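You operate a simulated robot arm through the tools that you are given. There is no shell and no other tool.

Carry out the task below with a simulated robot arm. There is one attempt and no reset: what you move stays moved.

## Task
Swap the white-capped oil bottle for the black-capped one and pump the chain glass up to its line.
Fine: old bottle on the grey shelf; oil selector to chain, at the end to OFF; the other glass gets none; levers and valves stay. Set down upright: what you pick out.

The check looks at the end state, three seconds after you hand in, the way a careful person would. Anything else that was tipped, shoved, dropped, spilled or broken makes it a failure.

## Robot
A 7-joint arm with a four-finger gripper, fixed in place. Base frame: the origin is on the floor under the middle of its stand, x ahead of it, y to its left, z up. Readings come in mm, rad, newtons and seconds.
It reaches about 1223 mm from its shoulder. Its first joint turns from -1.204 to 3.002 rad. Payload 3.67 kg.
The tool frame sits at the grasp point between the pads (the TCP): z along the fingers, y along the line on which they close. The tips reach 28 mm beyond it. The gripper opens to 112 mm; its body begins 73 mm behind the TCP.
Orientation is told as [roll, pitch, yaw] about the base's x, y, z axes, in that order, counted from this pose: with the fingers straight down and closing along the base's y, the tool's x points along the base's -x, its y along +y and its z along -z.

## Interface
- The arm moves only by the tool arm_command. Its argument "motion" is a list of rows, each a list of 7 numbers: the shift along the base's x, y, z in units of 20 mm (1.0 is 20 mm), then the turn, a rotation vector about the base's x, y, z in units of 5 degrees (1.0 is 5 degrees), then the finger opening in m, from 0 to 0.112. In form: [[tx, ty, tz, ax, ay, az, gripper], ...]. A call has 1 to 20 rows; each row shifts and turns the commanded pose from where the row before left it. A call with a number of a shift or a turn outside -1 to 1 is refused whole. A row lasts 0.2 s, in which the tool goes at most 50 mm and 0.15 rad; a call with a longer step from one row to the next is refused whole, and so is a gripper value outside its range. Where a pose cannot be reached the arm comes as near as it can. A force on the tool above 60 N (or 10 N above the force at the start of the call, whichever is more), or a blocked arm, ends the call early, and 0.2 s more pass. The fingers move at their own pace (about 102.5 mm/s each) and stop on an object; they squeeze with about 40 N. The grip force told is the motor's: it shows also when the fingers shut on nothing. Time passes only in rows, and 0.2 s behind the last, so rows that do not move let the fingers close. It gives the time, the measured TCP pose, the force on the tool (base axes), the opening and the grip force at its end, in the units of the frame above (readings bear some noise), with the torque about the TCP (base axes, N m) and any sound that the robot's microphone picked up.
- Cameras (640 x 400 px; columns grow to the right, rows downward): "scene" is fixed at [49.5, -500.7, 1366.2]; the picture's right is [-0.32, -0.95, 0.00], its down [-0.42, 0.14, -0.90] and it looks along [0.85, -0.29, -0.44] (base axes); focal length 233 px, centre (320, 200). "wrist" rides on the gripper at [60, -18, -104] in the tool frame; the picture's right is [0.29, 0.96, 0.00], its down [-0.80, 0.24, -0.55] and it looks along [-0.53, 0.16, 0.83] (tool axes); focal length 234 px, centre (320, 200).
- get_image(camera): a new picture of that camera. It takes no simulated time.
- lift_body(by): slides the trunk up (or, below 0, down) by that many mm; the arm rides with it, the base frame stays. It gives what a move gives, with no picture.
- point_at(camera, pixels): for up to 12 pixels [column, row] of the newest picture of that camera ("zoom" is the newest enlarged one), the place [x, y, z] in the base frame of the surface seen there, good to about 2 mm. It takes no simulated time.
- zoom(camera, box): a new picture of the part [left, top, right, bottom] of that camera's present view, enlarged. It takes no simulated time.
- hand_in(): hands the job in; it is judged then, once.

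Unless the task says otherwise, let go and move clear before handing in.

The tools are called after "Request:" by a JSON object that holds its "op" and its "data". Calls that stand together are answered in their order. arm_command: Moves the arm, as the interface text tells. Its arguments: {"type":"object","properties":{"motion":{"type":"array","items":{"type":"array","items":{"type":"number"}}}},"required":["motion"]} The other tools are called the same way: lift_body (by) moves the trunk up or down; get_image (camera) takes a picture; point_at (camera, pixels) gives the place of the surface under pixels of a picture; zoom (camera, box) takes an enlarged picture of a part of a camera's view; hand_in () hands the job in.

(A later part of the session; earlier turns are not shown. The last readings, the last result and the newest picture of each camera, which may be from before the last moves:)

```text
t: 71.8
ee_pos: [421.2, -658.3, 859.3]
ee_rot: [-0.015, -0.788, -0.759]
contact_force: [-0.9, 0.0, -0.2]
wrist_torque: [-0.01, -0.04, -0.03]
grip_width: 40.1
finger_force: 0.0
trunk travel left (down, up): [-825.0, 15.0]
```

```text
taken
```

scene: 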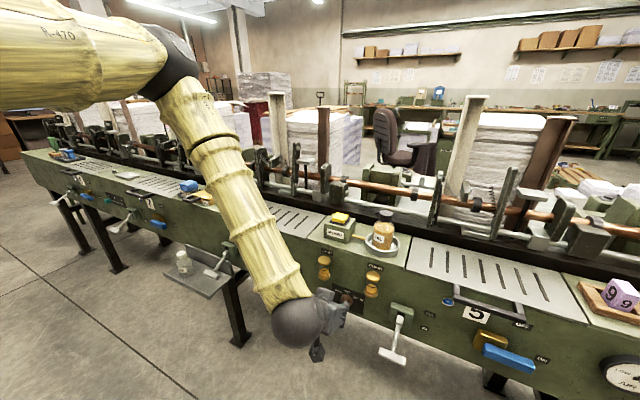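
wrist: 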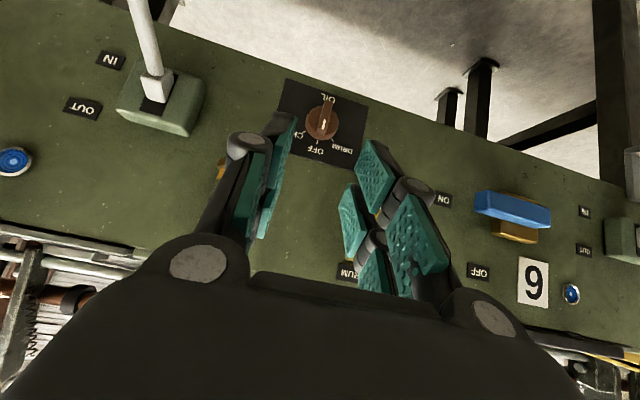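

The tilt worked cleanly (pitch −0.79), and the wrist view shows the selector at (322,122). I'll tilt the remaining 45° to horizontal and come down to the knob's height.

Request:
{"op": "arm_command", "data": {"motion": [[0, 0, -0.4, -0.5, -0.5, 0, 0.04], [0, 0, -0.6, -0.66, -0.68, 0, 0.04], [0, 0, -0.6, -0.66, -0.68, 0, 0.04], [0, 0, -0.6, -0.66, -0.68, 0, 0.04], [0, 0, -0.6, -0.66, -0.68, 0, 0.04], [0, 0, -0.6, -0.66, -0.68, 0, 0.04], [0, 0, -0.6, -0.66, -0.68, 0, 0.04], [0, 0, -0.6, -0.66, -0.68, 0, 0.04], [0, 0, -0.6, -0.66, -0.68, 0, 0.04], [0, 0, -0.4, -0.45, -0.45, 0, 0.04], [0, 0, 0, 0, 0, 0, 0.04]]}}

Request:
{"op": "get_image", "data": {"camera": "scene"}}

Request:
{"op": "get_image", "data": {"camera": "wrist"}}

```text
t: 74.2
ee_pos: [420.6, -657.8, 747.3]
ee_rot: [-1.012, -1.56, 0.236]
contact_force: [-0.2, -0.3, -0.7]
wrist_torque: [0.0, -0.01, -0.01]
grip_width: 39.6
finger_force: 0.1
trunk travel left (down, up): [-825.0, 15.0]
```

```text
taken
```

scene: 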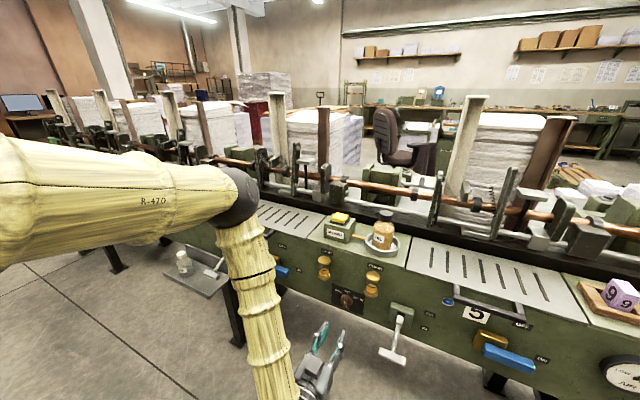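

```text
taken
```

wrist: 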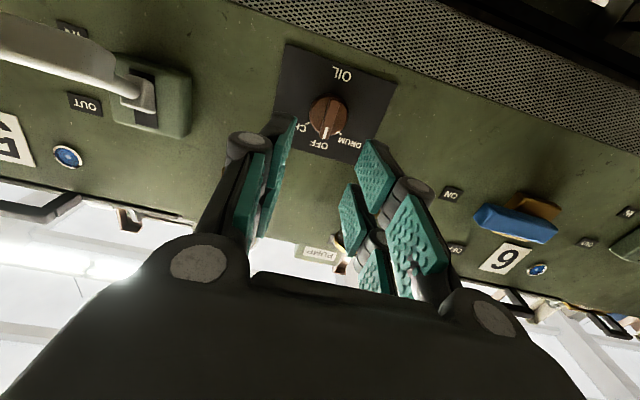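

The tool is horizontal, pointing at the panel at (421,−658,747), and the wrist camera sees the knob at (326,120). I'll measure the knob and its bar precisely from here.

Request:
{"op": "zoom", "data": {"camera": "wrist", "box": [272, 60, 384, 170]}}

Request:
{"op": "point_at", "data": {"camera": "zoom", "pixels": [[310, 180], [310, 230], [310, 265], [280, 160], [345, 170], [330, 130], [285, 220], [335, 220], [230, 240], [400, 285], [310, 300], [290, 140]]}}

```text
3.64 times, centred on (328, 115) of wrist
```

zoom: 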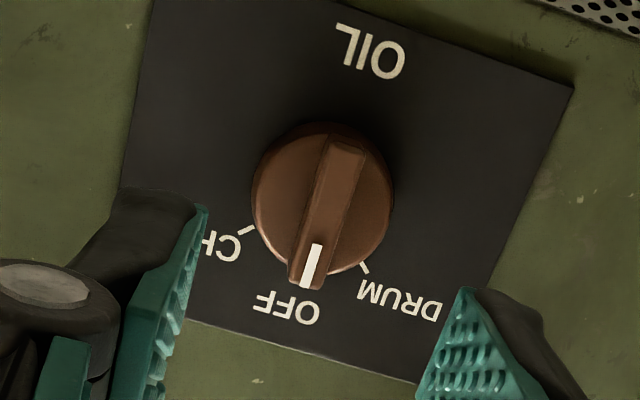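

```text
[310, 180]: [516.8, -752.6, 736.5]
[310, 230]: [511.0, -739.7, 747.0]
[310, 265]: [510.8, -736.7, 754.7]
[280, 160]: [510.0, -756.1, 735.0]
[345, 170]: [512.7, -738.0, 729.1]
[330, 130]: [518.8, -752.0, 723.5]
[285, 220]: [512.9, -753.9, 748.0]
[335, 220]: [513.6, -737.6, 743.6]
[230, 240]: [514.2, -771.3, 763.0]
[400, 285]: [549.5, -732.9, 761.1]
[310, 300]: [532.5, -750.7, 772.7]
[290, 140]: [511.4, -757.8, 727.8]
```

The bar's front face is at n≈881 and the disc's at n≈893. I'll query the disc's rim and the CHAIN/DRUM ticks to get the rotation axis and angle.

Request:
{"op": "point_at", "data": {"camera": "zoom", "pixels": [[243, 231], [363, 267], [256, 200], [388, 195], [320, 127], [350, 265], [270, 245], [375, 150], [262, 160], [385, 230], [300, 285], [350, 148]]}}

Request:
{"op": "zoom", "data": {"camera": "wrist", "box": [300, 90, 350, 145]}}

Request:
{"op": "point_at", "data": {"camera": "zoom", "pixels": [[280, 330], [320, 340], [300, 360], [340, 200], [380, 100], [350, 60], [310, 230], [400, 60], [230, 200], [420, 250], [260, 370], [330, 280]]}}

```text
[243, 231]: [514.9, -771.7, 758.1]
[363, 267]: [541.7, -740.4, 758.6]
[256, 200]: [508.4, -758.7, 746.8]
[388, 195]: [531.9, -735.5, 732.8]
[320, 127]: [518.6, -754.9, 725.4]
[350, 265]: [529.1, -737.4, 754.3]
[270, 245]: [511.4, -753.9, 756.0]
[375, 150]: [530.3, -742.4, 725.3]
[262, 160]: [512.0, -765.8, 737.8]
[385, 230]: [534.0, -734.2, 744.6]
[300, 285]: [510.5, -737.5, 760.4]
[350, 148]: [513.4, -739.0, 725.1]
```

```text
7.27 times, centred on (325, 118) of wrist
```

zoom: 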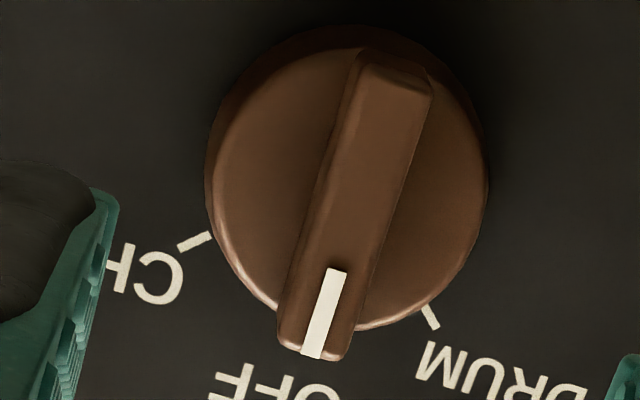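

```text
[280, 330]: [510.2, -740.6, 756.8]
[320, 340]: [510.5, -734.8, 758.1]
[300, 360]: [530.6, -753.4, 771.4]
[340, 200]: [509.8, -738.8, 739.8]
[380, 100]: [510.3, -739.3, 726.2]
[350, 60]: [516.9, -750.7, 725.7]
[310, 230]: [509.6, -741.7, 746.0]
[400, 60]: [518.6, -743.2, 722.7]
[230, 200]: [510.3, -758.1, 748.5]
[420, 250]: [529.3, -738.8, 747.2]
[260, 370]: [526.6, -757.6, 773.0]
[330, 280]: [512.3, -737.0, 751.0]
```

The knob axis is near u −175.7, z 742, and CHAIN lies about 50° clockwise from OFF. I'll align the tool with the axis and advance until the fingertips straddle the bar.

Request:
{"op": "arm_command", "data": {"motion": [[0.17, 0.18, -0.26, 0, 0, 0, 0.04], [0.5, -0.48, 0, 0, 0, 0, 0.04], [0.6, -0.58, 0, 0, 0, 0, 0.04], [0.6, -0.58, 0, 0, 0, 0, 0.04], [0.6, -0.58, 0, 0, 0, 0, 0.04], [0.5, -0.48, 0, 0, 0, 0, 0.04], [0.2, -0.19, 0, 0, 0, 0, 0.04], [0, 0, 0, 0, 0, 0, 0.04]]}}

Request:
{"op": "get_image", "data": {"camera": "wrist"}}

Request:
{"op": "zoom", "data": {"camera": "scene", "box": [300, 230, 420, 350]}}

```text
t: 76.0
ee_pos: [486.9, -714.2, 742.8]
ee_rot: [-0.923, -1.56, 0.147]
contact_force: [0.1, -0.3, -0.4]
wrist_torque: [0.01, 0.02, -0.03]
grip_width: 40.2
finger_force: 0.0
trunk travel left (down, up): [-825.0, 15.0]
```

```text
taken
```

wrist: 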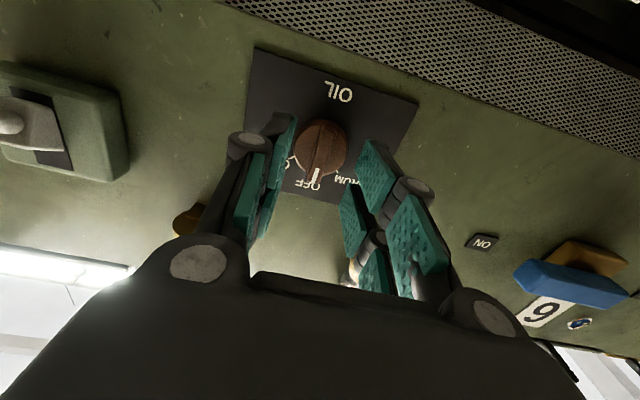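

```text
3.33 times, centred on (360, 290) of scene
```

zoom: 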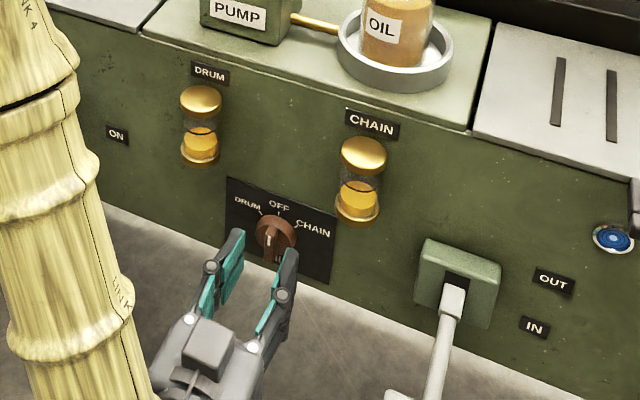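

The scene zoom shows the open fingers lined up in front of the knob. I'll zoom in on the wrist view to verify the bar's position against the grasp axis.

Request:
{"op": "zoom", "data": {"camera": "wrist", "box": [270, 90, 380, 215]}}

Request:
{"op": "point_at", "data": {"camera": "zoom", "pixels": [[310, 120], [320, 150], [300, 180], [290, 210], [280, 240], [270, 280], [300, 240], [280, 210], [310, 210], [250, 180], [350, 150], [310, 100]]}}

```text
3.20 times, centred on (325, 152) of wrist
```

zoom: 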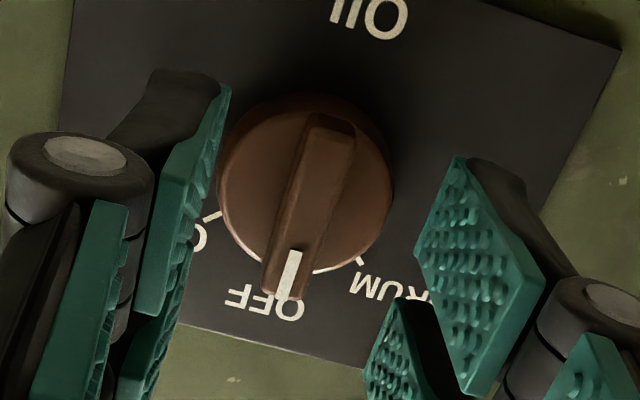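

```text
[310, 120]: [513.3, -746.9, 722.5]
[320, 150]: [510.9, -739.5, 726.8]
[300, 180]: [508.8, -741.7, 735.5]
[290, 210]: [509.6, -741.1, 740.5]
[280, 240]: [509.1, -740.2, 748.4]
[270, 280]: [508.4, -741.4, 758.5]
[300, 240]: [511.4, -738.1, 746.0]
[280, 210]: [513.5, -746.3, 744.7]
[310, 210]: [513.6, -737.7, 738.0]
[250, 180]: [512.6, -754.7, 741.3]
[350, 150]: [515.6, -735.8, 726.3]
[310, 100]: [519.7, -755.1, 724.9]
```

The bar spans z 722–760 around u≈−176, which matches the tool axis to within 2 mm. I'll advance 15 mm so the tips straddle the bar, then check.

Request:
{"op": "arm_command", "data": {"motion": [[0.15, -0.18, -0.02, 0, 0, 0, 0.04], [0.15, -0.18, -0.03, 0, 0, 0, 0.04], [0.15, -0.18, 0, 0, 0, 0, 0.03], [0, 0, 0, 0, 0, 0, 0.03]]}}

Request:
{"op": "zoom", "data": {"camera": "wrist", "box": [230, 90, 410, 290]}}

Request:
{"op": "zoom", "data": {"camera": "scene", "box": [310, 260, 400, 340]}}

```text
t: 77.0
ee_pos: [494.7, -723.0, 742.3]
ee_rot: [-0.905, -1.56, 0.128]
contact_force: [1.5, 0.4, -0.7]
wrist_torque: [0.02, 0.0, -0.02]
grip_width: 30.1
finger_force: 0.0
trunk travel left (down, up): [-825.0, 15.0]
```

```text
2.00 times, centred on (320, 190) of wrist
```

zoom: 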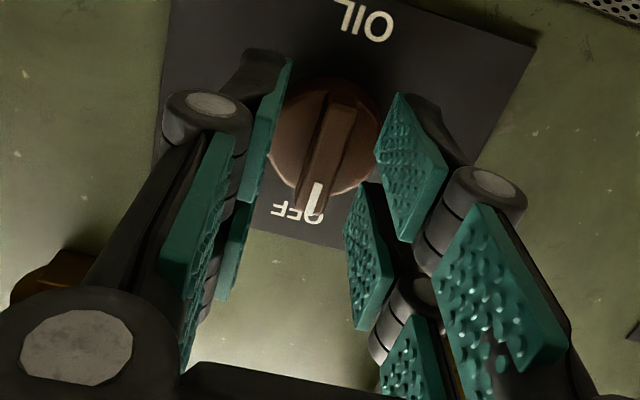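

```text
5.00 times, centred on (355, 300) of scene
```

zoom: 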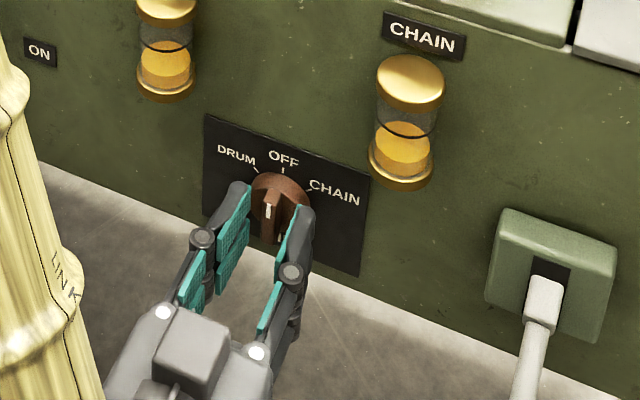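

The bar is between the pads and centred, with no contact yet. I'll advance 3.5 mm more and close on the bar.

Request:
{"op": "arm_command", "data": {"motion": [[0.13, -0.12, 0, 0, 0, 0, 0.03], [0, 0, 0, 0, 0, 0, 0.02], [0, 0, 0, 0, 0, 0, 0.012], [0, 0, 0, 0, 0, 0, 0.004], [0, 0, 0, 0, 0, 0, 0.004]]}}

Request:
{"op": "zoom", "data": {"camera": "wrist", "box": [230, 90, 410, 290]}}

Request:
{"op": "zoom", "data": {"camera": "scene", "box": [310, 260, 400, 340]}}

```text
t: 78.2
ee_pos: [497.5, -725.2, 741.2]
ee_rot: [-0.866, -1.561, 0.09]
contact_force: [14.0, 11.7, -2.5]
wrist_torque: [0.2, 0.19, 0.52]
grip_width: 9.8
finger_force: 44.8
trunk travel left (down, up): [-825.0, 15.0]
```

```text
2.00 times, centred on (320, 190) of wrist
```

zoom: 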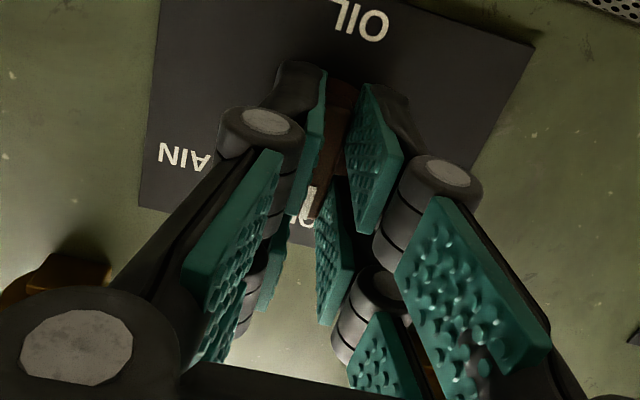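

```text
5.00 times, centred on (355, 300) of scene
```

zoom: 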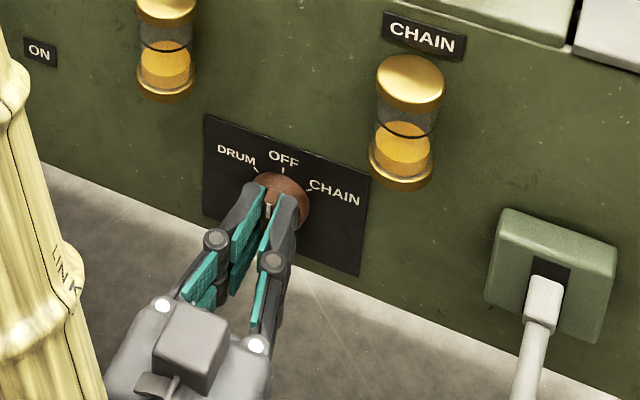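

The fingers hold the bar at 9.8 mm, with an 18 N side force along +u from a slight offset. I'll shift about 1.5 mm to relieve it and turn clockwise 25° as a first half.

Request:
{"op": "arm_command", "data": {"motion": [[0.06, 0.06, 0, 0, 0, 0, 0.004], [0, 0, 0, 0.36, -0.35, 0, 0.004], [0, 0, 0, 0.6, -0.58, 0, 0.004], [0, 0, 0, 0.6, -0.58, 0, 0.004], [0, 0, 0, 0.6, -0.58, 0, 0.004], [0, 0, 0, 0.6, -0.58, 0, 0.004], [0, 0, 0, 0.6, -0.58, 0, 0.004], [0, 0, 0, 0.25, -0.24, 0, 0.004], [0, 0, 0, 0, 0, 0, 0.004]]}}

Request:
{"op": "zoom", "data": {"camera": "scene", "box": [310, 260, 400, 340]}}

Request:
{"op": "get_image", "data": {"camera": "wrist"}}

```text
t: 80.2
ee_pos: [498.1, -724.4, 740.8]
ee_rot: [1.548, -1.14, -2.322]
contact_force: [36.0, 18.7, 0.0]
wrist_torque: [-0.04, -0.03, 0.89]
grip_width: 10.0
finger_force: 44.8
trunk travel left (down, up): [-825.0, 15.0]
```

```text
5.00 times, centred on (355, 300) of scene
```

zoom: 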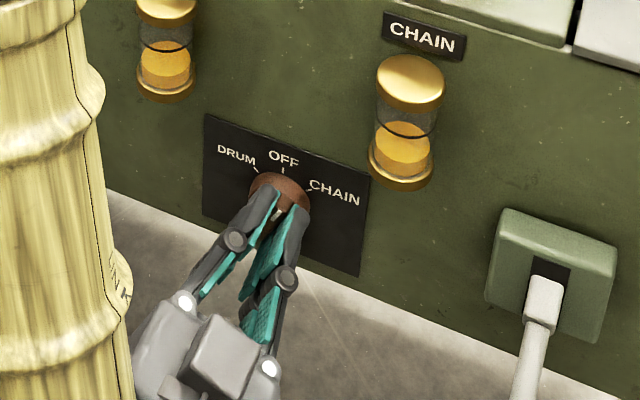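

```text
taken
```

wrist: 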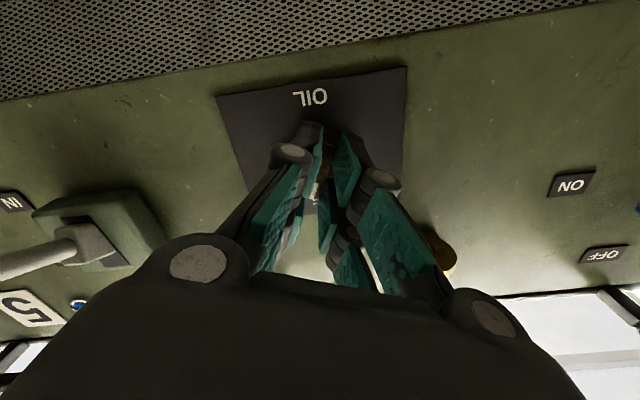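

The knob has turned about 25°, but the side force has grown to about 38 N along +u, so the axis is slightly further that way. I'll shift 2 mm toward +u and read the force.

Request:
{"op": "arm_command", "data": {"motion": [[0.07, 0.072, 0, 0, 0, 0, 0.004], [0, 0, 0, 0, 0, 0, 0.004]]}}

```text
t: 80.8
ee_pos: [499.4, -723.1, 741.2]
ee_rot: [1.549, -1.142, -2.324]
contact_force: [33.3, 8.1, 7.6]
wrist_torque: [0.64, 0.69, 1.15]
grip_width: 9.9
finger_force: 44.8
trunk travel left (down, up): [-825.0, 15.0]
```

The force eased to about 29 N along u and 18 N along n. I'll make one more small correction toward +u and +n.

Request:
{"op": "arm_command", "data": {"motion": [[0.11, 0.02, 0, 0, 0, 0, 0.004], [0, 0, 0, 0, 0, 0, 0.004]]}}

```text
t: 81.4
ee_pos: [498.9, -724.7, 741.5]
ee_rot: [1.55, -1.143, -2.327]
contact_force: [17.3, 3.2, 7.7]
wrist_torque: [0.05, 0.11, 0.45]
grip_width: 9.9
finger_force: 44.7
trunk travel left (down, up): [-825.0, 15.0]
```

The side force is down to about 19 N and the tool is rotated 24.5°. I'll continue the remaining 25.5° to CHAIN.

Request:
{"op": "arm_command", "data": {"motion": [[0.02, 0, 0, 0.3, -0.29, 0, 0.004], [0.02, 0, 0, 0.5, -0.483, 0, 0.004], [0, 0, 0, 0.5, -0.483, 0, 0.004], [0, 0, 0, 0.5, -0.483, 0, 0.004], [0, 0, 0, 0.5, -0.483, 0, 0.004], [0, 0, 0, 0.5, -0.483, 0, 0.004], [0, 0, 0, 0.5, -0.483, 0, 0.004], [0, 0, 0, 0.37, -0.358, 0, 0.004], [0, 0, 0, 0, 0, 0, 0.004]]}}

Request:
{"op": "zoom", "data": {"camera": "scene", "box": [325, 275, 385, 330]}}

Request:
{"op": "get_image", "data": {"camera": "wrist"}}

```text
t: 83.4
ee_pos: [498.6, -725.2, 743.1]
ee_rot: [1.557, -0.695, -2.334]
contact_force: [-11.8, -7.4, 3.6]
wrist_torque: [-0.49, -0.28, -0.9]
grip_width: 9.9
finger_force: 45.3
trunk travel left (down, up): [-825.0, 15.0]
```

```text
7.27 times, centred on (355, 302) of scene
```

zoom: 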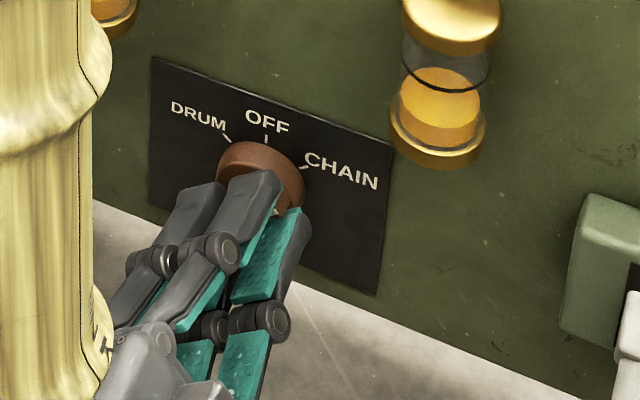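

```text
taken
```

wrist: 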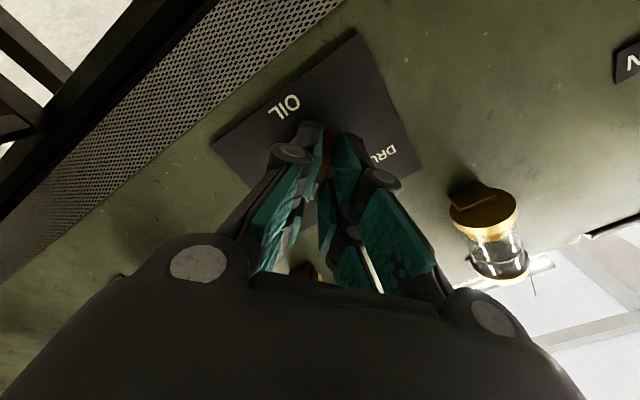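

The tool reads 50° of rotation with low force. I'll open the fingers, back straight off and look at where the pointer ended up.

Request:
{"op": "arm_command", "data": {"motion": [[0, 0, 0, 0, 0, 0, 0.02], [0, 0, 0, 0, 0, 0, 0.04], [-0.25, 0.24, 0, 0, 0, 0, 0.04], [-0.6, 0.58, 0, 0, 0, 0, 0.04], [-0.7, 0.68, 0, 0, 0, 0, 0.04], [-0.7, 0.68, 0, 0, 0, 0, 0.04], [-0.7, 0.68, 0, 0, 0, 0, 0.04], [-0.7, 0.68, 0, 0, 0, 0, 0.04], [0, 0, 0, 0, 0, 0, 0.04]]}}

Request:
{"op": "zoom", "data": {"camera": "scene", "box": [327, 280, 375, 320]}}

Request:
{"op": "get_image", "data": {"camera": "wrist"}}

Request:
{"op": "get_image", "data": {"camera": "scene"}}

```text
t: 85.4
ee_pos: [426.3, -653.8, 740.9]
ee_rot: [1.557, -0.696, -2.33]
contact_force: [0.3, -0.6, -0.2]
wrist_torque: [0.02, -0.04, -0.04]
grip_width: 40.2
finger_force: 0.0
trunk travel left (down, up): [-825.0, 15.0]
```

```text
10.00 times, centred on (351, 300) of scene
```

zoom: 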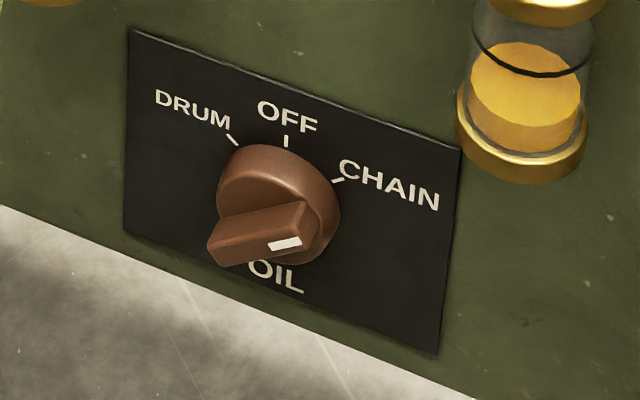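

```text
taken
```

wrist: 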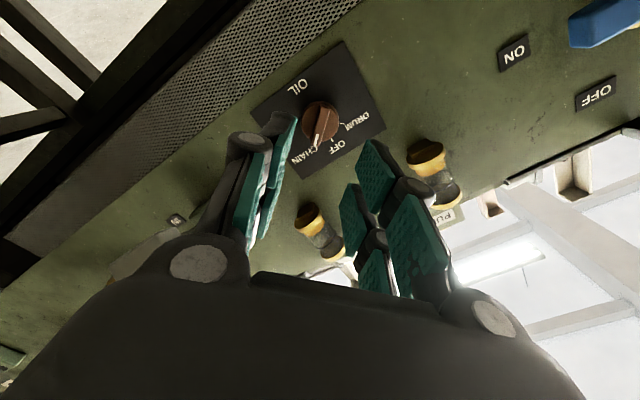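

```text
taken
```

scene: 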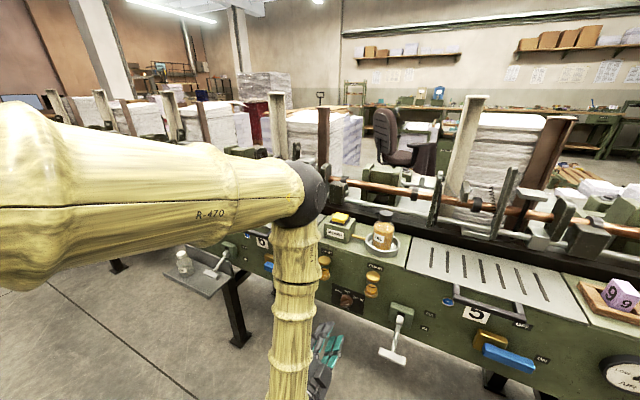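

The knob now points to the right with its white mark toward CHAIN. I'll zoom in with the wrist camera to check it against the tick.

Request:
{"op": "zoom", "data": {"camera": "wrist", "box": [280, 80, 360, 170]}}

Request:
{"op": "point_at", "data": {"camera": "zoom", "pixels": [[290, 270], [285, 300], [320, 120], [310, 180], [300, 230], [255, 330], [280, 330], [330, 90]]}}

```text
4.44 times, centred on (320, 125) of wrist
```

zoom: 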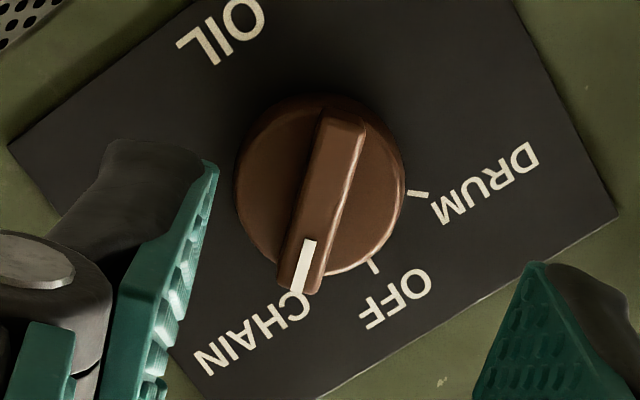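

```text
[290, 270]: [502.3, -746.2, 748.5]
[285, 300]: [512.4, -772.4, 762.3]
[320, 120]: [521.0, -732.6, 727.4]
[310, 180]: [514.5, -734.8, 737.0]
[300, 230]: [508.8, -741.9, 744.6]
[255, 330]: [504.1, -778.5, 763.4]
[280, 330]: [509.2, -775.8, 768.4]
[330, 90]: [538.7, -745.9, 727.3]
```

Measured around the disc, the bar lies at 105° in this view and CHAIN at about 104.5°, so the selector is on CHAIN. I'll now unwind the tool (−50° about n) and rise, to prepare for pressing the pump.

Request:
{"op": "arm_command", "data": {"motion": [[-0.2, 0.2, 0.2, -0.5, 0.483, 0, 0.03], [-0.2, 0.2, 0.4, -0.65, 0.63, 0, 0.02], [0, 0, 0.4, -0.65, 0.63, 0, 0.01], [0, 0, 0.4, -0.65, 0.63, 0, 0], [0, 0, 0.4, -0.65, 0.63, 0, 0], [0, 0, 0.4, -0.65, 0.63, 0, 0], [0, 0, 0.4, -0.65, 0.63, 0, 0], [0, 0, 0.4, -0.65, 0.63, 0, 0], [0, 0, 0.4, -0.65, 0.63, 0, 0], [0, 0, 0.4, -0.65, 0.63, 0, 0], [0, 0, 0.4, -0.65, 0.63, 0, 0], [0, 0, 0.4, -0.19, 0.18, 0, 0]]}}

Request:
{"op": "get_image", "data": {"camera": "wrist"}}

```text
t: 88.0
ee_pos: [419.7, -645.6, 834.0]
ee_rot: [0.134, -1.563, -0.909]
contact_force: [-0.3, -0.8, 1.2]
wrist_torque: [0.01, -0.01, -0.01]
grip_width: 0.2
finger_force: 36.0
trunk travel left (down, up): [-825.0, 15.0]
```

```text
taken
```

wrist: 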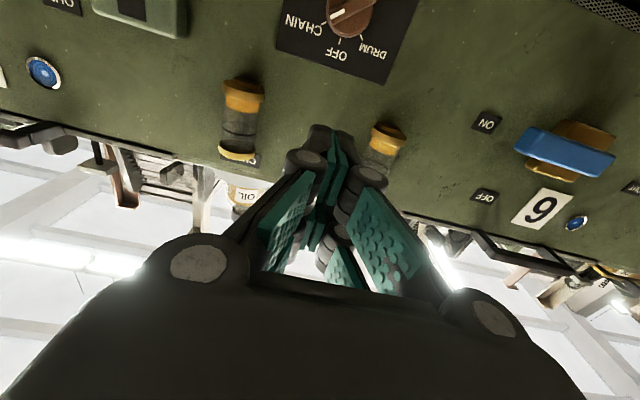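

The tool is back to its unrolled horizontal pose with the fingers closed. I'll swing it back to vertical while rising to about z 1110.

Request:
{"op": "arm_command", "data": {"motion": [[0, 0, 0.4, 0.4, 0.41, 0, 0], [0, 0, 0.75, 0.67, 0.69, 0, 0], [0, 0, 0.75, 0.67, 0.69, 0, 0], [0, 0, 0.75, 0.67, 0.69, 0, 0], [0, 0, 0.75, 0.67, 0.69, 0, 0], [0, 0, 0.75, 0.67, 0.69, 0, 0], [0, 0, 0.75, 0.67, 0.69, 0, 0], [0, 0, 0.75, 0.67, 0.69, 0, 0], [0, 0, 0.75, 0.67, 0.69, 0, 0], [0, 0, 0.75, 0.67, 0.69, 0, 0], [0, 0, 0.75, 0.67, 0.69, 0, 0], [0, 0, 0.75, 0.67, 0.69, 0, 0], [0, 0, 0.75, 0.67, 0.69, 0, 0], [0, 0, 0.75, 0.67, 0.69, 0, 0], [0, 0, 0.75, 0.67, 0.69, 0, 0], [0, 0, 0.75, 0.67, 0.69, 0, 0], [0, 0, 0.75, 0.67, 0.69, 0, 0], [0, 0, 0.75, 0.67, 0.69, 0, 0], [0, 0, 0.6, 0.6, 0.62, 0, 0], [0, 0, 0, 0, 0, 0, 0]]}}

Request:
{"op": "get_image", "data": {"camera": "scene"}}

```text
t: 92.2
ee_pos: [418.1, -644.8, 1109.1]
ee_rot: [-0.008, -0.009, -0.771]
contact_force: [0.6, -0.2, -0.8]
wrist_torque: [0.02, -0.01, -0.01]
grip_width: 0.0
finger_force: 35.6
trunk travel left (down, up): [-825.0, 15.0]
```

```text
taken
```

scene: 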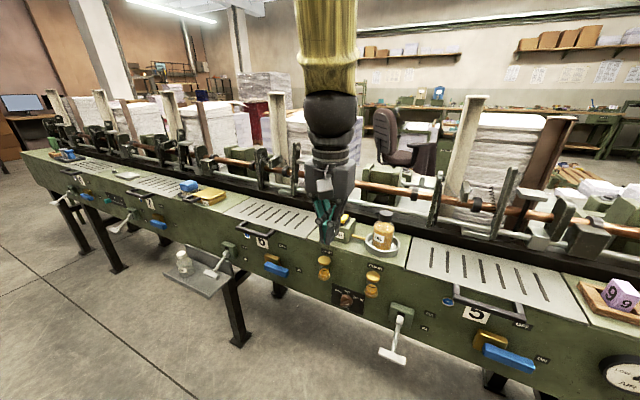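

The tool is vertical with the fingers closed. I'll move above the yellow PUMP button at about (612,−755).

Request:
{"op": "arm_command", "data": {"motion": [[0.5, -0.3, 0, 0, 0, 0, 0], [0.95, -0.53, 0, 0, 0, 0, 0], [0.95, -0.53, 0, 0, 0, 0, 0], [0.95, -0.53, 0, 0, 0, 0, 0], [0.95, -0.53, 0, 0, 0, 0, 0], [0.95, -0.53, 0, 0, 0, 0, 0], [0.95, -0.53, 0, 0, 0, 0, 0], [0.95, -0.53, 0, 0, 0, 0, 0], [0.95, -0.53, 0, 0, 0, 0, 0], [0.95, -0.53, 0, 0, 0, 0, 0], [0.65, -0.43, 0, 0, 0, 0, 0], [0, 0, 0, 0, 0, 0, 0]]}}

Request:
{"op": "get_image", "data": {"camera": "wrist"}}

Request:
{"op": "zoom", "data": {"camera": "scene", "box": [300, 150, 420, 290]}}

```text
t: 94.8
ee_pos: [613.9, -754.0, 1108.9]
ee_rot: [-0.008, -0.012, -0.77]
contact_force: [-0.4, 0.6, -0.2]
wrist_torque: [-0.01, -0.02, 0.02]
grip_width: 0.0
finger_force: 35.4
trunk travel left (down, up): [-825.0, 15.0]
```

```text
taken
```

wrist: 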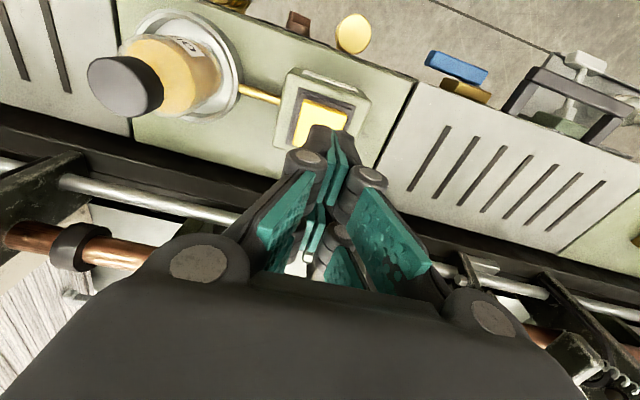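

```text
2.86 times, centred on (360, 220) of scene
```

zoom: 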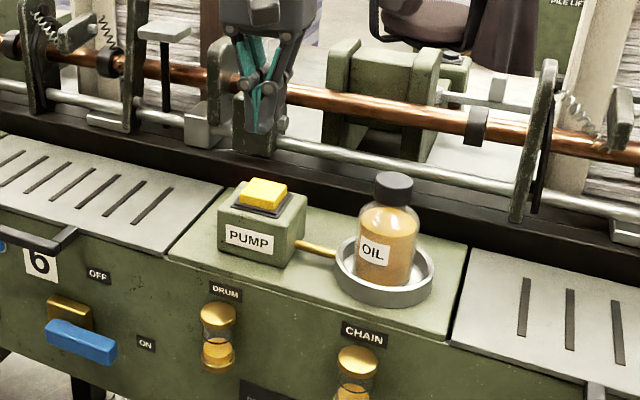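

The fingertips are centred over the yellow button, whose predicted axis pixel (320,131) lies on it. I'll descend to just above it (contact expected at about TCP z 1035).

Request:
{"op": "arm_command", "data": {"motion": [[0, 0, -0.6, 0, 0, 0, 0], [0, 0, -0.7, 0, 0, 0, 0], [0, 0, -0.7, 0, 0, 0, 0], [0, 0, -0.7, 0, 0, 0, 0], [0, 0, -0.5, 0, 0, 0, 0], [0, 0, 0, 0, 0, 0, 0]]}}

Request:
{"op": "zoom", "data": {"camera": "scene", "box": [310, 180, 390, 250]}}

Request:
{"op": "zoom", "data": {"camera": "scene", "box": [350, 260, 398, 300]}}

```text
t: 96.2
ee_pos: [615.2, -754.8, 1044.2]
ee_rot: [-0.006, -0.012, -0.772]
contact_force: [-0.5, -0.9, -0.3]
wrist_torque: [0.0, 0.0, 0.01]
grip_width: 0.4
finger_force: 35.3
trunk travel left (down, up): [-825.0, 15.0]
```

```text
5.71 times, centred on (350, 215) of scene
```

zoom: 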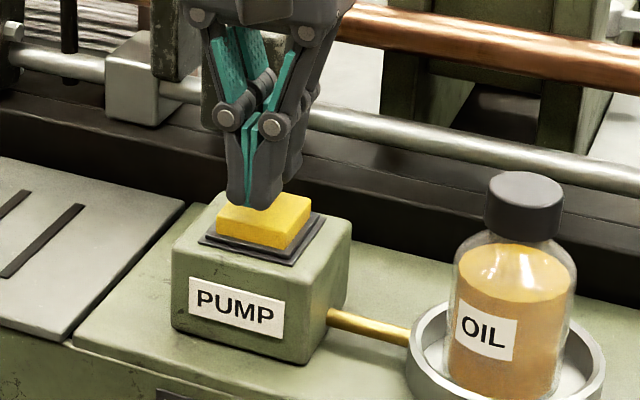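

```text
10.00 times, centred on (374, 280) of scene
```

zoom: 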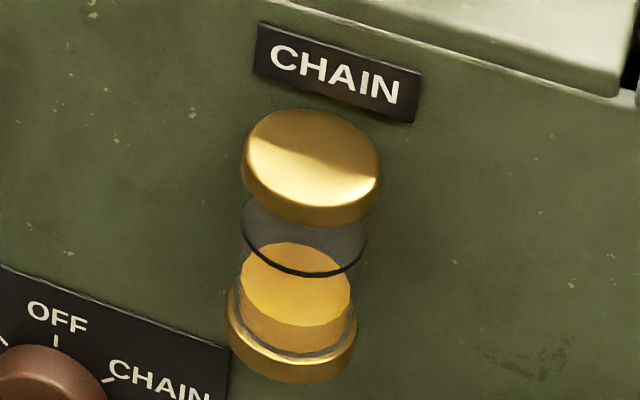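

The chain oil level is below the black line, at about row 283 against 240 in the zoom. I'll lower gently to find the contact point on the button.

Request:
{"op": "arm_command", "data": {"motion": [[0, 0, -0.2, 0, 0, 0, 0], [0, 0, -0.15, 0, 0, 0, 0], [0, 0, -0.1, 0, 0, 0, 0], [0, 0, 0, 0, 0, 0, 0]]}}

Request:
{"op": "zoom", "data": {"camera": "scene", "box": [310, 180, 390, 250]}}

```text
t: 97.2
ee_pos: [614.5, -755.6, 1035.2]
ee_rot: [-0.007, -0.01, -0.77]
contact_force: [0.8, -0.1, 1.0]
wrist_torque: [0.01, 0.01, 0.01]
grip_width: 0.0
finger_force: 35.7
trunk travel left (down, up): [-825.0, 15.0]
```

```text
5.71 times, centred on (350, 215) of scene
```

zoom: 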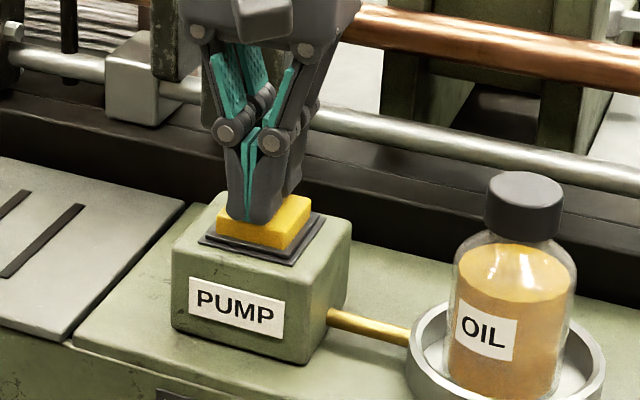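

The tips are just at the button surface. I'll do one short press of about 4 mm and release, then check for sound and level.

Request:
{"op": "arm_command", "data": {"motion": [[0, 0, -0.1, 0, 0, 0, 0], [0, 0, -0.1, 0, 0, 0, 0], [0, 0, 0, 0, 0, 0, 0]]}}

Request:
{"op": "zoom", "data": {"camera": "scene", "box": [350, 260, 398, 300]}}

```text
t: 98.0
ee_pos: [615.3, -753.9, 1031.3]
ee_rot: [-0.008, -0.013, -0.772]
contact_force: [0.2, 0.2, 0.0]
wrist_torque: [-0.01, 0.02, -0.01]
grip_width: 0.1
finger_force: 35.9
trunk travel left (down, up): [-825.0, 15.0]
```

```text
10.00 times, centred on (374, 280) of scene
```

zoom: 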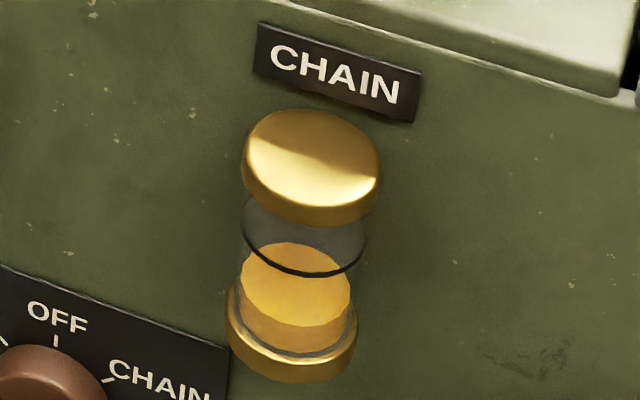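

There is no contact yet at z 1031 (force 0). I'll continue down in 2 mm steps.

Request:
{"op": "arm_command", "data": {"motion": [[0, 0, -0.1, 0, 0, 0, 0], [0, 0, 0, 0, 0, 0, 0]]}}

Request:
{"op": "arm_command", "data": {"motion": [[0, 0, -0.1, 0, 0, 0, 0], [0, 0, 0, 0, 0, 0, 0]]}}

Request:
{"op": "zoom", "data": {"camera": "scene", "box": [310, 180, 390, 250]}}

```text
t: 98.6
ee_pos: [614.0, -754.2, 1028.7]
ee_rot: [-0.007, -0.011, -0.771]
contact_force: [1.6, -0.7, 2.9]
wrist_torque: [-0.04, 0.02, -0.05]
grip_width: 6.0
finger_force: 35.6
trunk travel left (down, up): [-825.0, 15.0]
```

```text
t: 99.2
ee_pos: [614.8, -753.9, 1026.5]
ee_rot: [-0.008, -0.012, -0.77]
contact_force: [1.2, 0.0, 3.9]
wrist_torque: [0.04, -0.01, -0.02]
grip_width: 6.1
finger_force: 35.8
trunk travel left (down, up): [-825.0, 15.0]
```

```text
5.71 times, centred on (350, 215) of scene
```

zoom: 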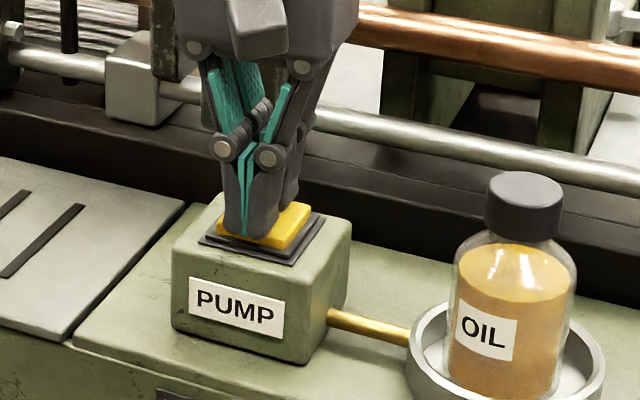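

The button has sunk with about 4 N of force, while the fingers were spread to 6 mm. I'll look closely at the button and the chain glass.

Request:
{"op": "zoom", "data": {"camera": "scene", "box": [325, 200, 365, 235]}}

Request:
{"op": "zoom", "data": {"camera": "scene", "box": [300, 245, 398, 310]}}

Request:
{"op": "get_image", "data": {"camera": "wrist"}}

```text
11.43 times, centred on (345, 218) of scene
```

zoom: 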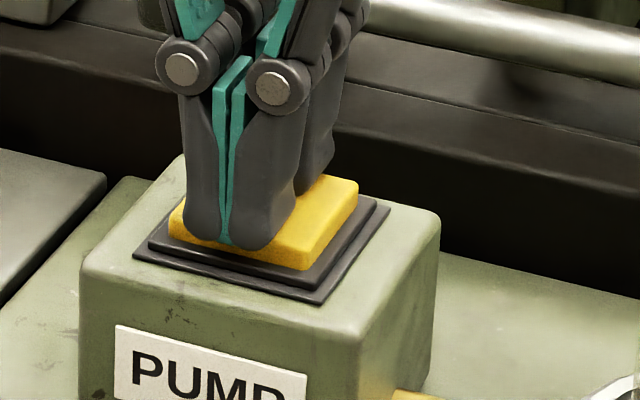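

```text
6.15 times, centred on (349, 278) of scene
```

zoom: 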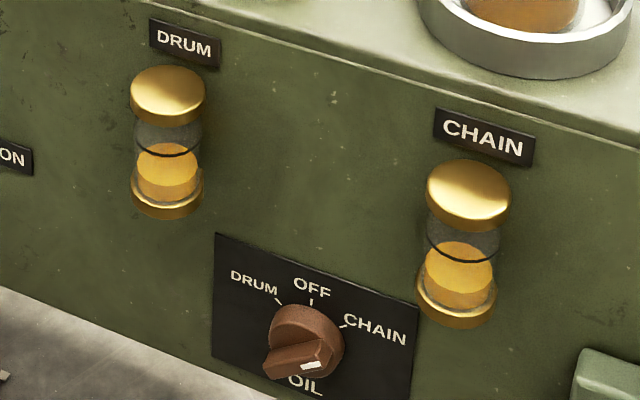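

```text
taken
```

wrist: 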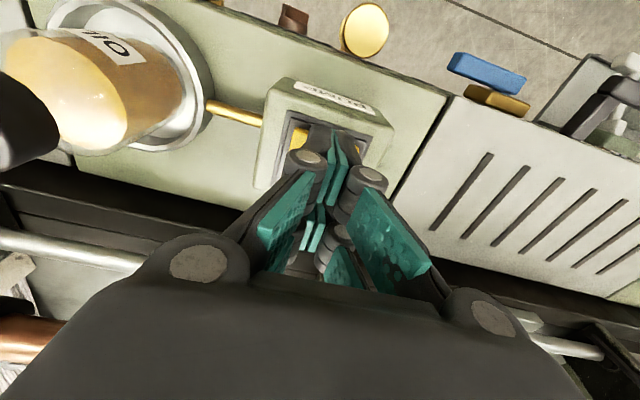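

The button is pressed by about 4 mm. I'll re-zoom on the chain glass to compare its level with before.

Request:
{"op": "zoom", "data": {"camera": "scene", "box": [350, 260, 398, 300]}}

Request:
{"op": "zoom", "data": {"camera": "scene", "box": [300, 245, 348, 285]}}

```text
10.00 times, centred on (374, 280) of scene
```

zoom: 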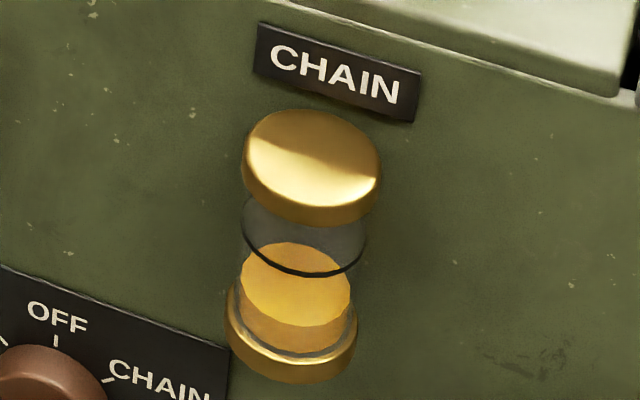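

```text
10.00 times, centred on (324, 265) of scene
```

zoom: 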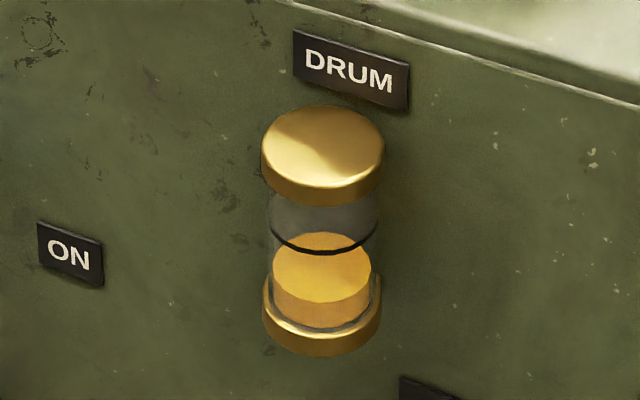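

Neither level has changed, so the button needs to go deeper. I'll press on in 2 mm steps.

Request:
{"op": "arm_command", "data": {"motion": [[0, 0, -0.1, 0, 0, 0, 0], [0, 0, 0, 0, 0, 0, 0]]}}

Request:
{"op": "zoom", "data": {"camera": "scene", "box": [350, 260, 398, 300]}}

```text
t: 99.8
ee_pos: [614.1, -754.3, 1025.2]
ee_rot: [-0.005, -0.013, -0.771]
contact_force: [0.3, -0.7, 5.1]
wrist_torque: [0.02, 0.0, -0.01]
grip_width: 6.0
finger_force: 35.8
trunk travel left (down, up): [-825.0, 15.0]
heard: click
```

```text
10.00 times, centred on (374, 280) of scene
```

zoom: 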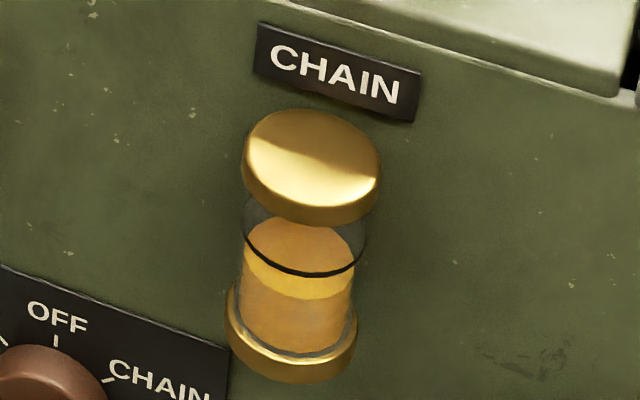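

A click was heard and the chain level rose from row 284 to about 257 in the zoom. I'll release the button at once and check whether the level stays.

Request:
{"op": "arm_command", "data": {"motion": [[0, 0, 0.5, 0, 0, 0, 0]]}}

Request:
{"op": "zoom", "data": {"camera": "scene", "box": [350, 260, 398, 300]}}

Request:
{"op": "zoom", "data": {"camera": "scene", "box": [362, 266, 386, 300]}}

```text
t: 100.2
ee_pos: [613.7, -753.2, 1034.4]
ee_rot: [-0.008, -0.012, -0.772]
contact_force: [0.5, 0.0, 0.1]
wrist_torque: [0.02, 0.04, 0.0]
grip_width: 0.0
finger_force: 36.1
trunk travel left (down, up): [-825.0, 15.0]
```

```text
10.00 times, centred on (374, 280) of scene
```

zoom: 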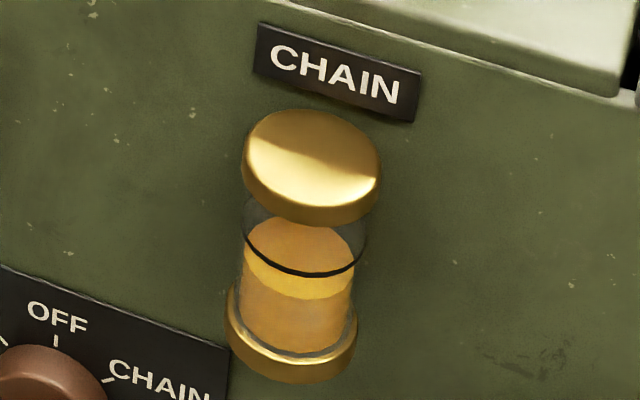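

```text
11.76 times, centred on (374, 283) of scene
```

zoom: 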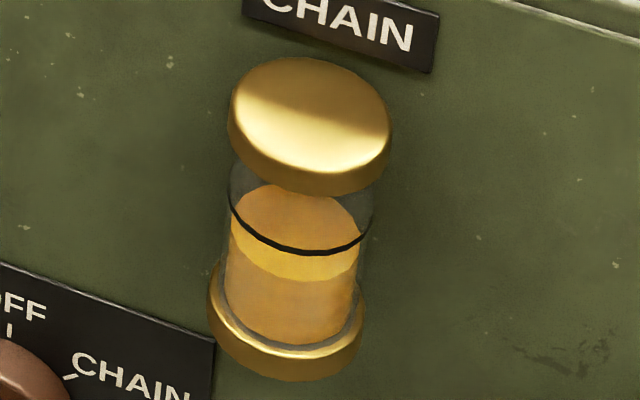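

The level holds after release, so each click gives a fixed dose of about 27 zoom rows. Allowing for the ring's larger radius, one more dose (front edge 299→272) should land the oil right at the line, so I'll press once more to the same depth.

Request:
{"op": "arm_command", "data": {"motion": [[0, 0, -0.2, 0, 0, 0, 0], [0, 0, -0.2, 0, 0, 0, 0], [0, 0, -0.1, 0, 0, 0, 0], [0, 0, 0, 0, 0, 0, 0]]}}

Request:
{"op": "zoom", "data": {"camera": "scene", "box": [350, 260, 398, 300]}}

```text
t: 101.2
ee_pos: [615.2, -754.1, 1025.9]
ee_rot: [-0.008, -0.013, -0.772]
contact_force: [1.4, -1.2, 5.9]
wrist_torque: [0.06, -0.01, 0.03]
grip_width: 6.0
finger_force: 35.5
trunk travel left (down, up): [-825.0, 15.0]
heard: click
```

```text
10.00 times, centred on (374, 280) of scene
```

zoom: 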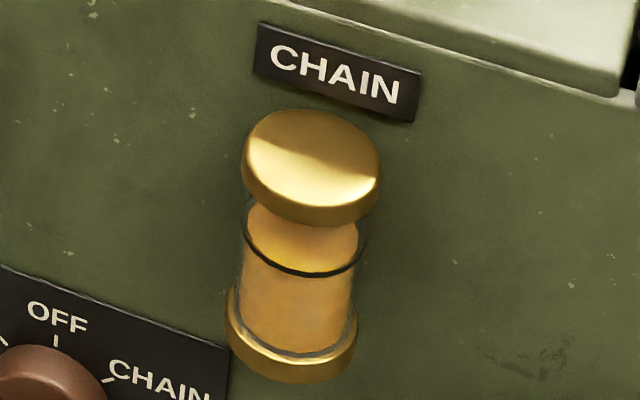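

A second click was heard, and the oil surface now meets the black line. I'll release the button, rise clear and confirm the level.

Request:
{"op": "arm_command", "data": {"motion": [[0, 0, 0.5, 0, 0, 0, 0], [0, 0, 0.8, 0, 0, 0, 0], [0, 0, 0.8, 0, 0, 0, 0], [0, 0, 0.8, 0, 0, 0, 0], [0, 0, 0.8, 0, 0, 0, 0], [0, 0, 0.6, 0, 0, 0, 0]]}}

Request:
{"op": "zoom", "data": {"camera": "scene", "box": [362, 266, 386, 300]}}

Request:
{"op": "zoom", "data": {"camera": "scene", "box": [300, 180, 420, 320]}}

Request:
{"op": "zoom", "data": {"camera": "scene", "box": [300, 245, 348, 285]}}

```text
t: 102.6
ee_pos: [615.9, -754.9, 1111.3]
ee_rot: [-0.007, -0.011, -0.771]
contact_force: [0.8, 1.1, 0.3]
wrist_torque: [0.02, 0.0, 0.04]
grip_width: 0.1
finger_force: 36.0
trunk travel left (down, up): [-825.0, 15.0]
```

```text
11.76 times, centred on (374, 283) of scene
```

zoom: 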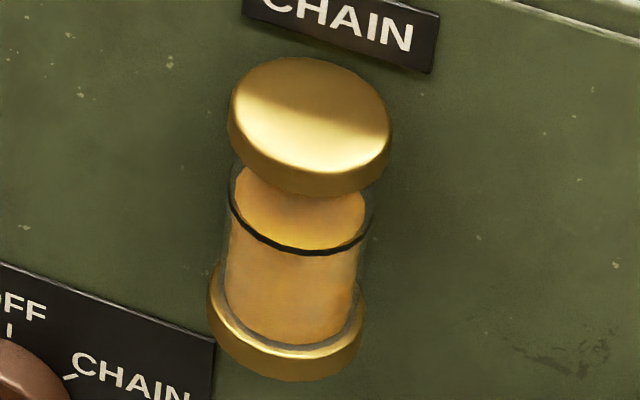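

```text
2.86 times, centred on (360, 250) of scene
```

zoom: 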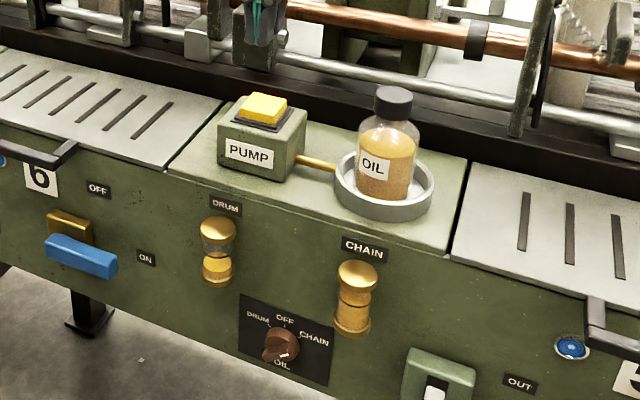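

```text
10.00 times, centred on (324, 265) of scene
```

zoom: 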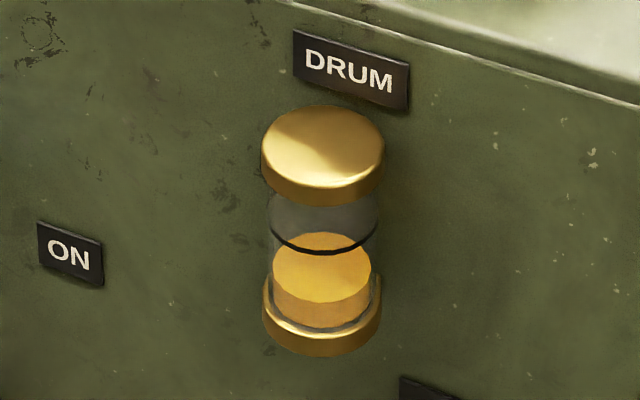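

The chain oil is at its line and the drum glass is unchanged. Now I'll return to the selector, starting by moving back in front of the machine.

Request:
{"op": "arm_command", "data": {"motion": [[-0.5, 0.3, 0, 0, 0, 0, 0], [-0.95, 0.53, 0, 0, 0, 0, 0], [-0.95, 0.53, 0, 0, 0, 0, 0], [-0.95, 0.53, 0, 0, 0, 0, 0], [-0.95, 0.53, 0, 0, 0, 0, 0], [-0.95, 0.53, 0, 0, 0, 0, 0], [-0.95, 0.53, 0, 0, 0, 0, 0], [-0.95, 0.53, 0, 0, 0, 0, 0], [-0.95, 0.53, 0, 0, 0, 0, 0], [-0.95, 0.53, 0, 0, 0, 0, 0], [-0.75, 0.43, 0, 0, 0, 0, 0]]}}

Request:
{"op": "arm_command", "data": {"motion": [[0, 0, -0.4, -0.4, -0.41, 0, 0.02], [0, 0, -0.75, -0.67, -0.69, 0, 0.03], [0, 0, -0.75, -0.67, -0.69, 0, 0.04], [0, 0, -0.75, -0.67, -0.69, 0, 0.04], [0, 0, -0.75, -0.67, -0.69, 0, 0.04], [0, 0, -0.75, -0.67, -0.69, 0, 0.04], [0, 0, -0.75, -0.67, -0.69, 0, 0.04], [0, 0, -0.75, -0.67, -0.69, 0, 0.04], [0, 0, -0.75, -0.67, -0.69, 0, 0.04], [0, 0, -0.75, -0.67, -0.69, 0, 0.04], [0, 0, -0.75, -0.67, -0.69, 0, 0.04], [0, 0, -0.75, -0.67, -0.69, 0, 0.04], [0, 0, -0.75, -0.67, -0.69, 0, 0.04], [0, 0, -0.75, -0.67, -0.69, 0, 0.04], [0, 0, -0.75, -0.67, -0.69, 0, 0.04], [0, 0, -0.75, -0.67, -0.69, 0, 0.04], [0, 0, -0.75, -0.67, -0.69, 0, 0.04], [0, 0, -0.75, -0.67, -0.69, 0, 0.04], [0, 0, -0.6, -0.6, -0.62, 0, 0.04], [0, 0, 0, 0, 0, 0, 0.04]]}}

Request:
{"op": "get_image", "data": {"camera": "scene"}}

```text
t: 105.0
ee_pos: [416.9, -644.6, 1111.2]
ee_rot: [-0.007, -0.013, -0.773]
contact_force: [0.4, -0.1, 0.0]
wrist_torque: [-0.02, -0.01, -0.01]
grip_width: 0.2
finger_force: 35.8
trunk travel left (down, up): [-825.0, 15.0]
```

```text
t: 109.2
ee_pos: [419.0, -646.7, 834.5]
ee_rot: [0.584, -1.561, -1.358]
contact_force: [0.0, 0.7, -0.3]
wrist_torque: [0.01, 0.02, 0.01]
grip_width: 40.3
finger_force: 0.1
trunk travel left (down, up): [-825.0, 15.0]
```

```text
taken
```

scene: 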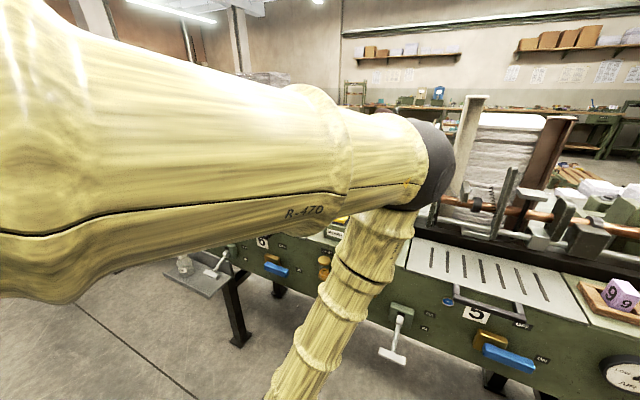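

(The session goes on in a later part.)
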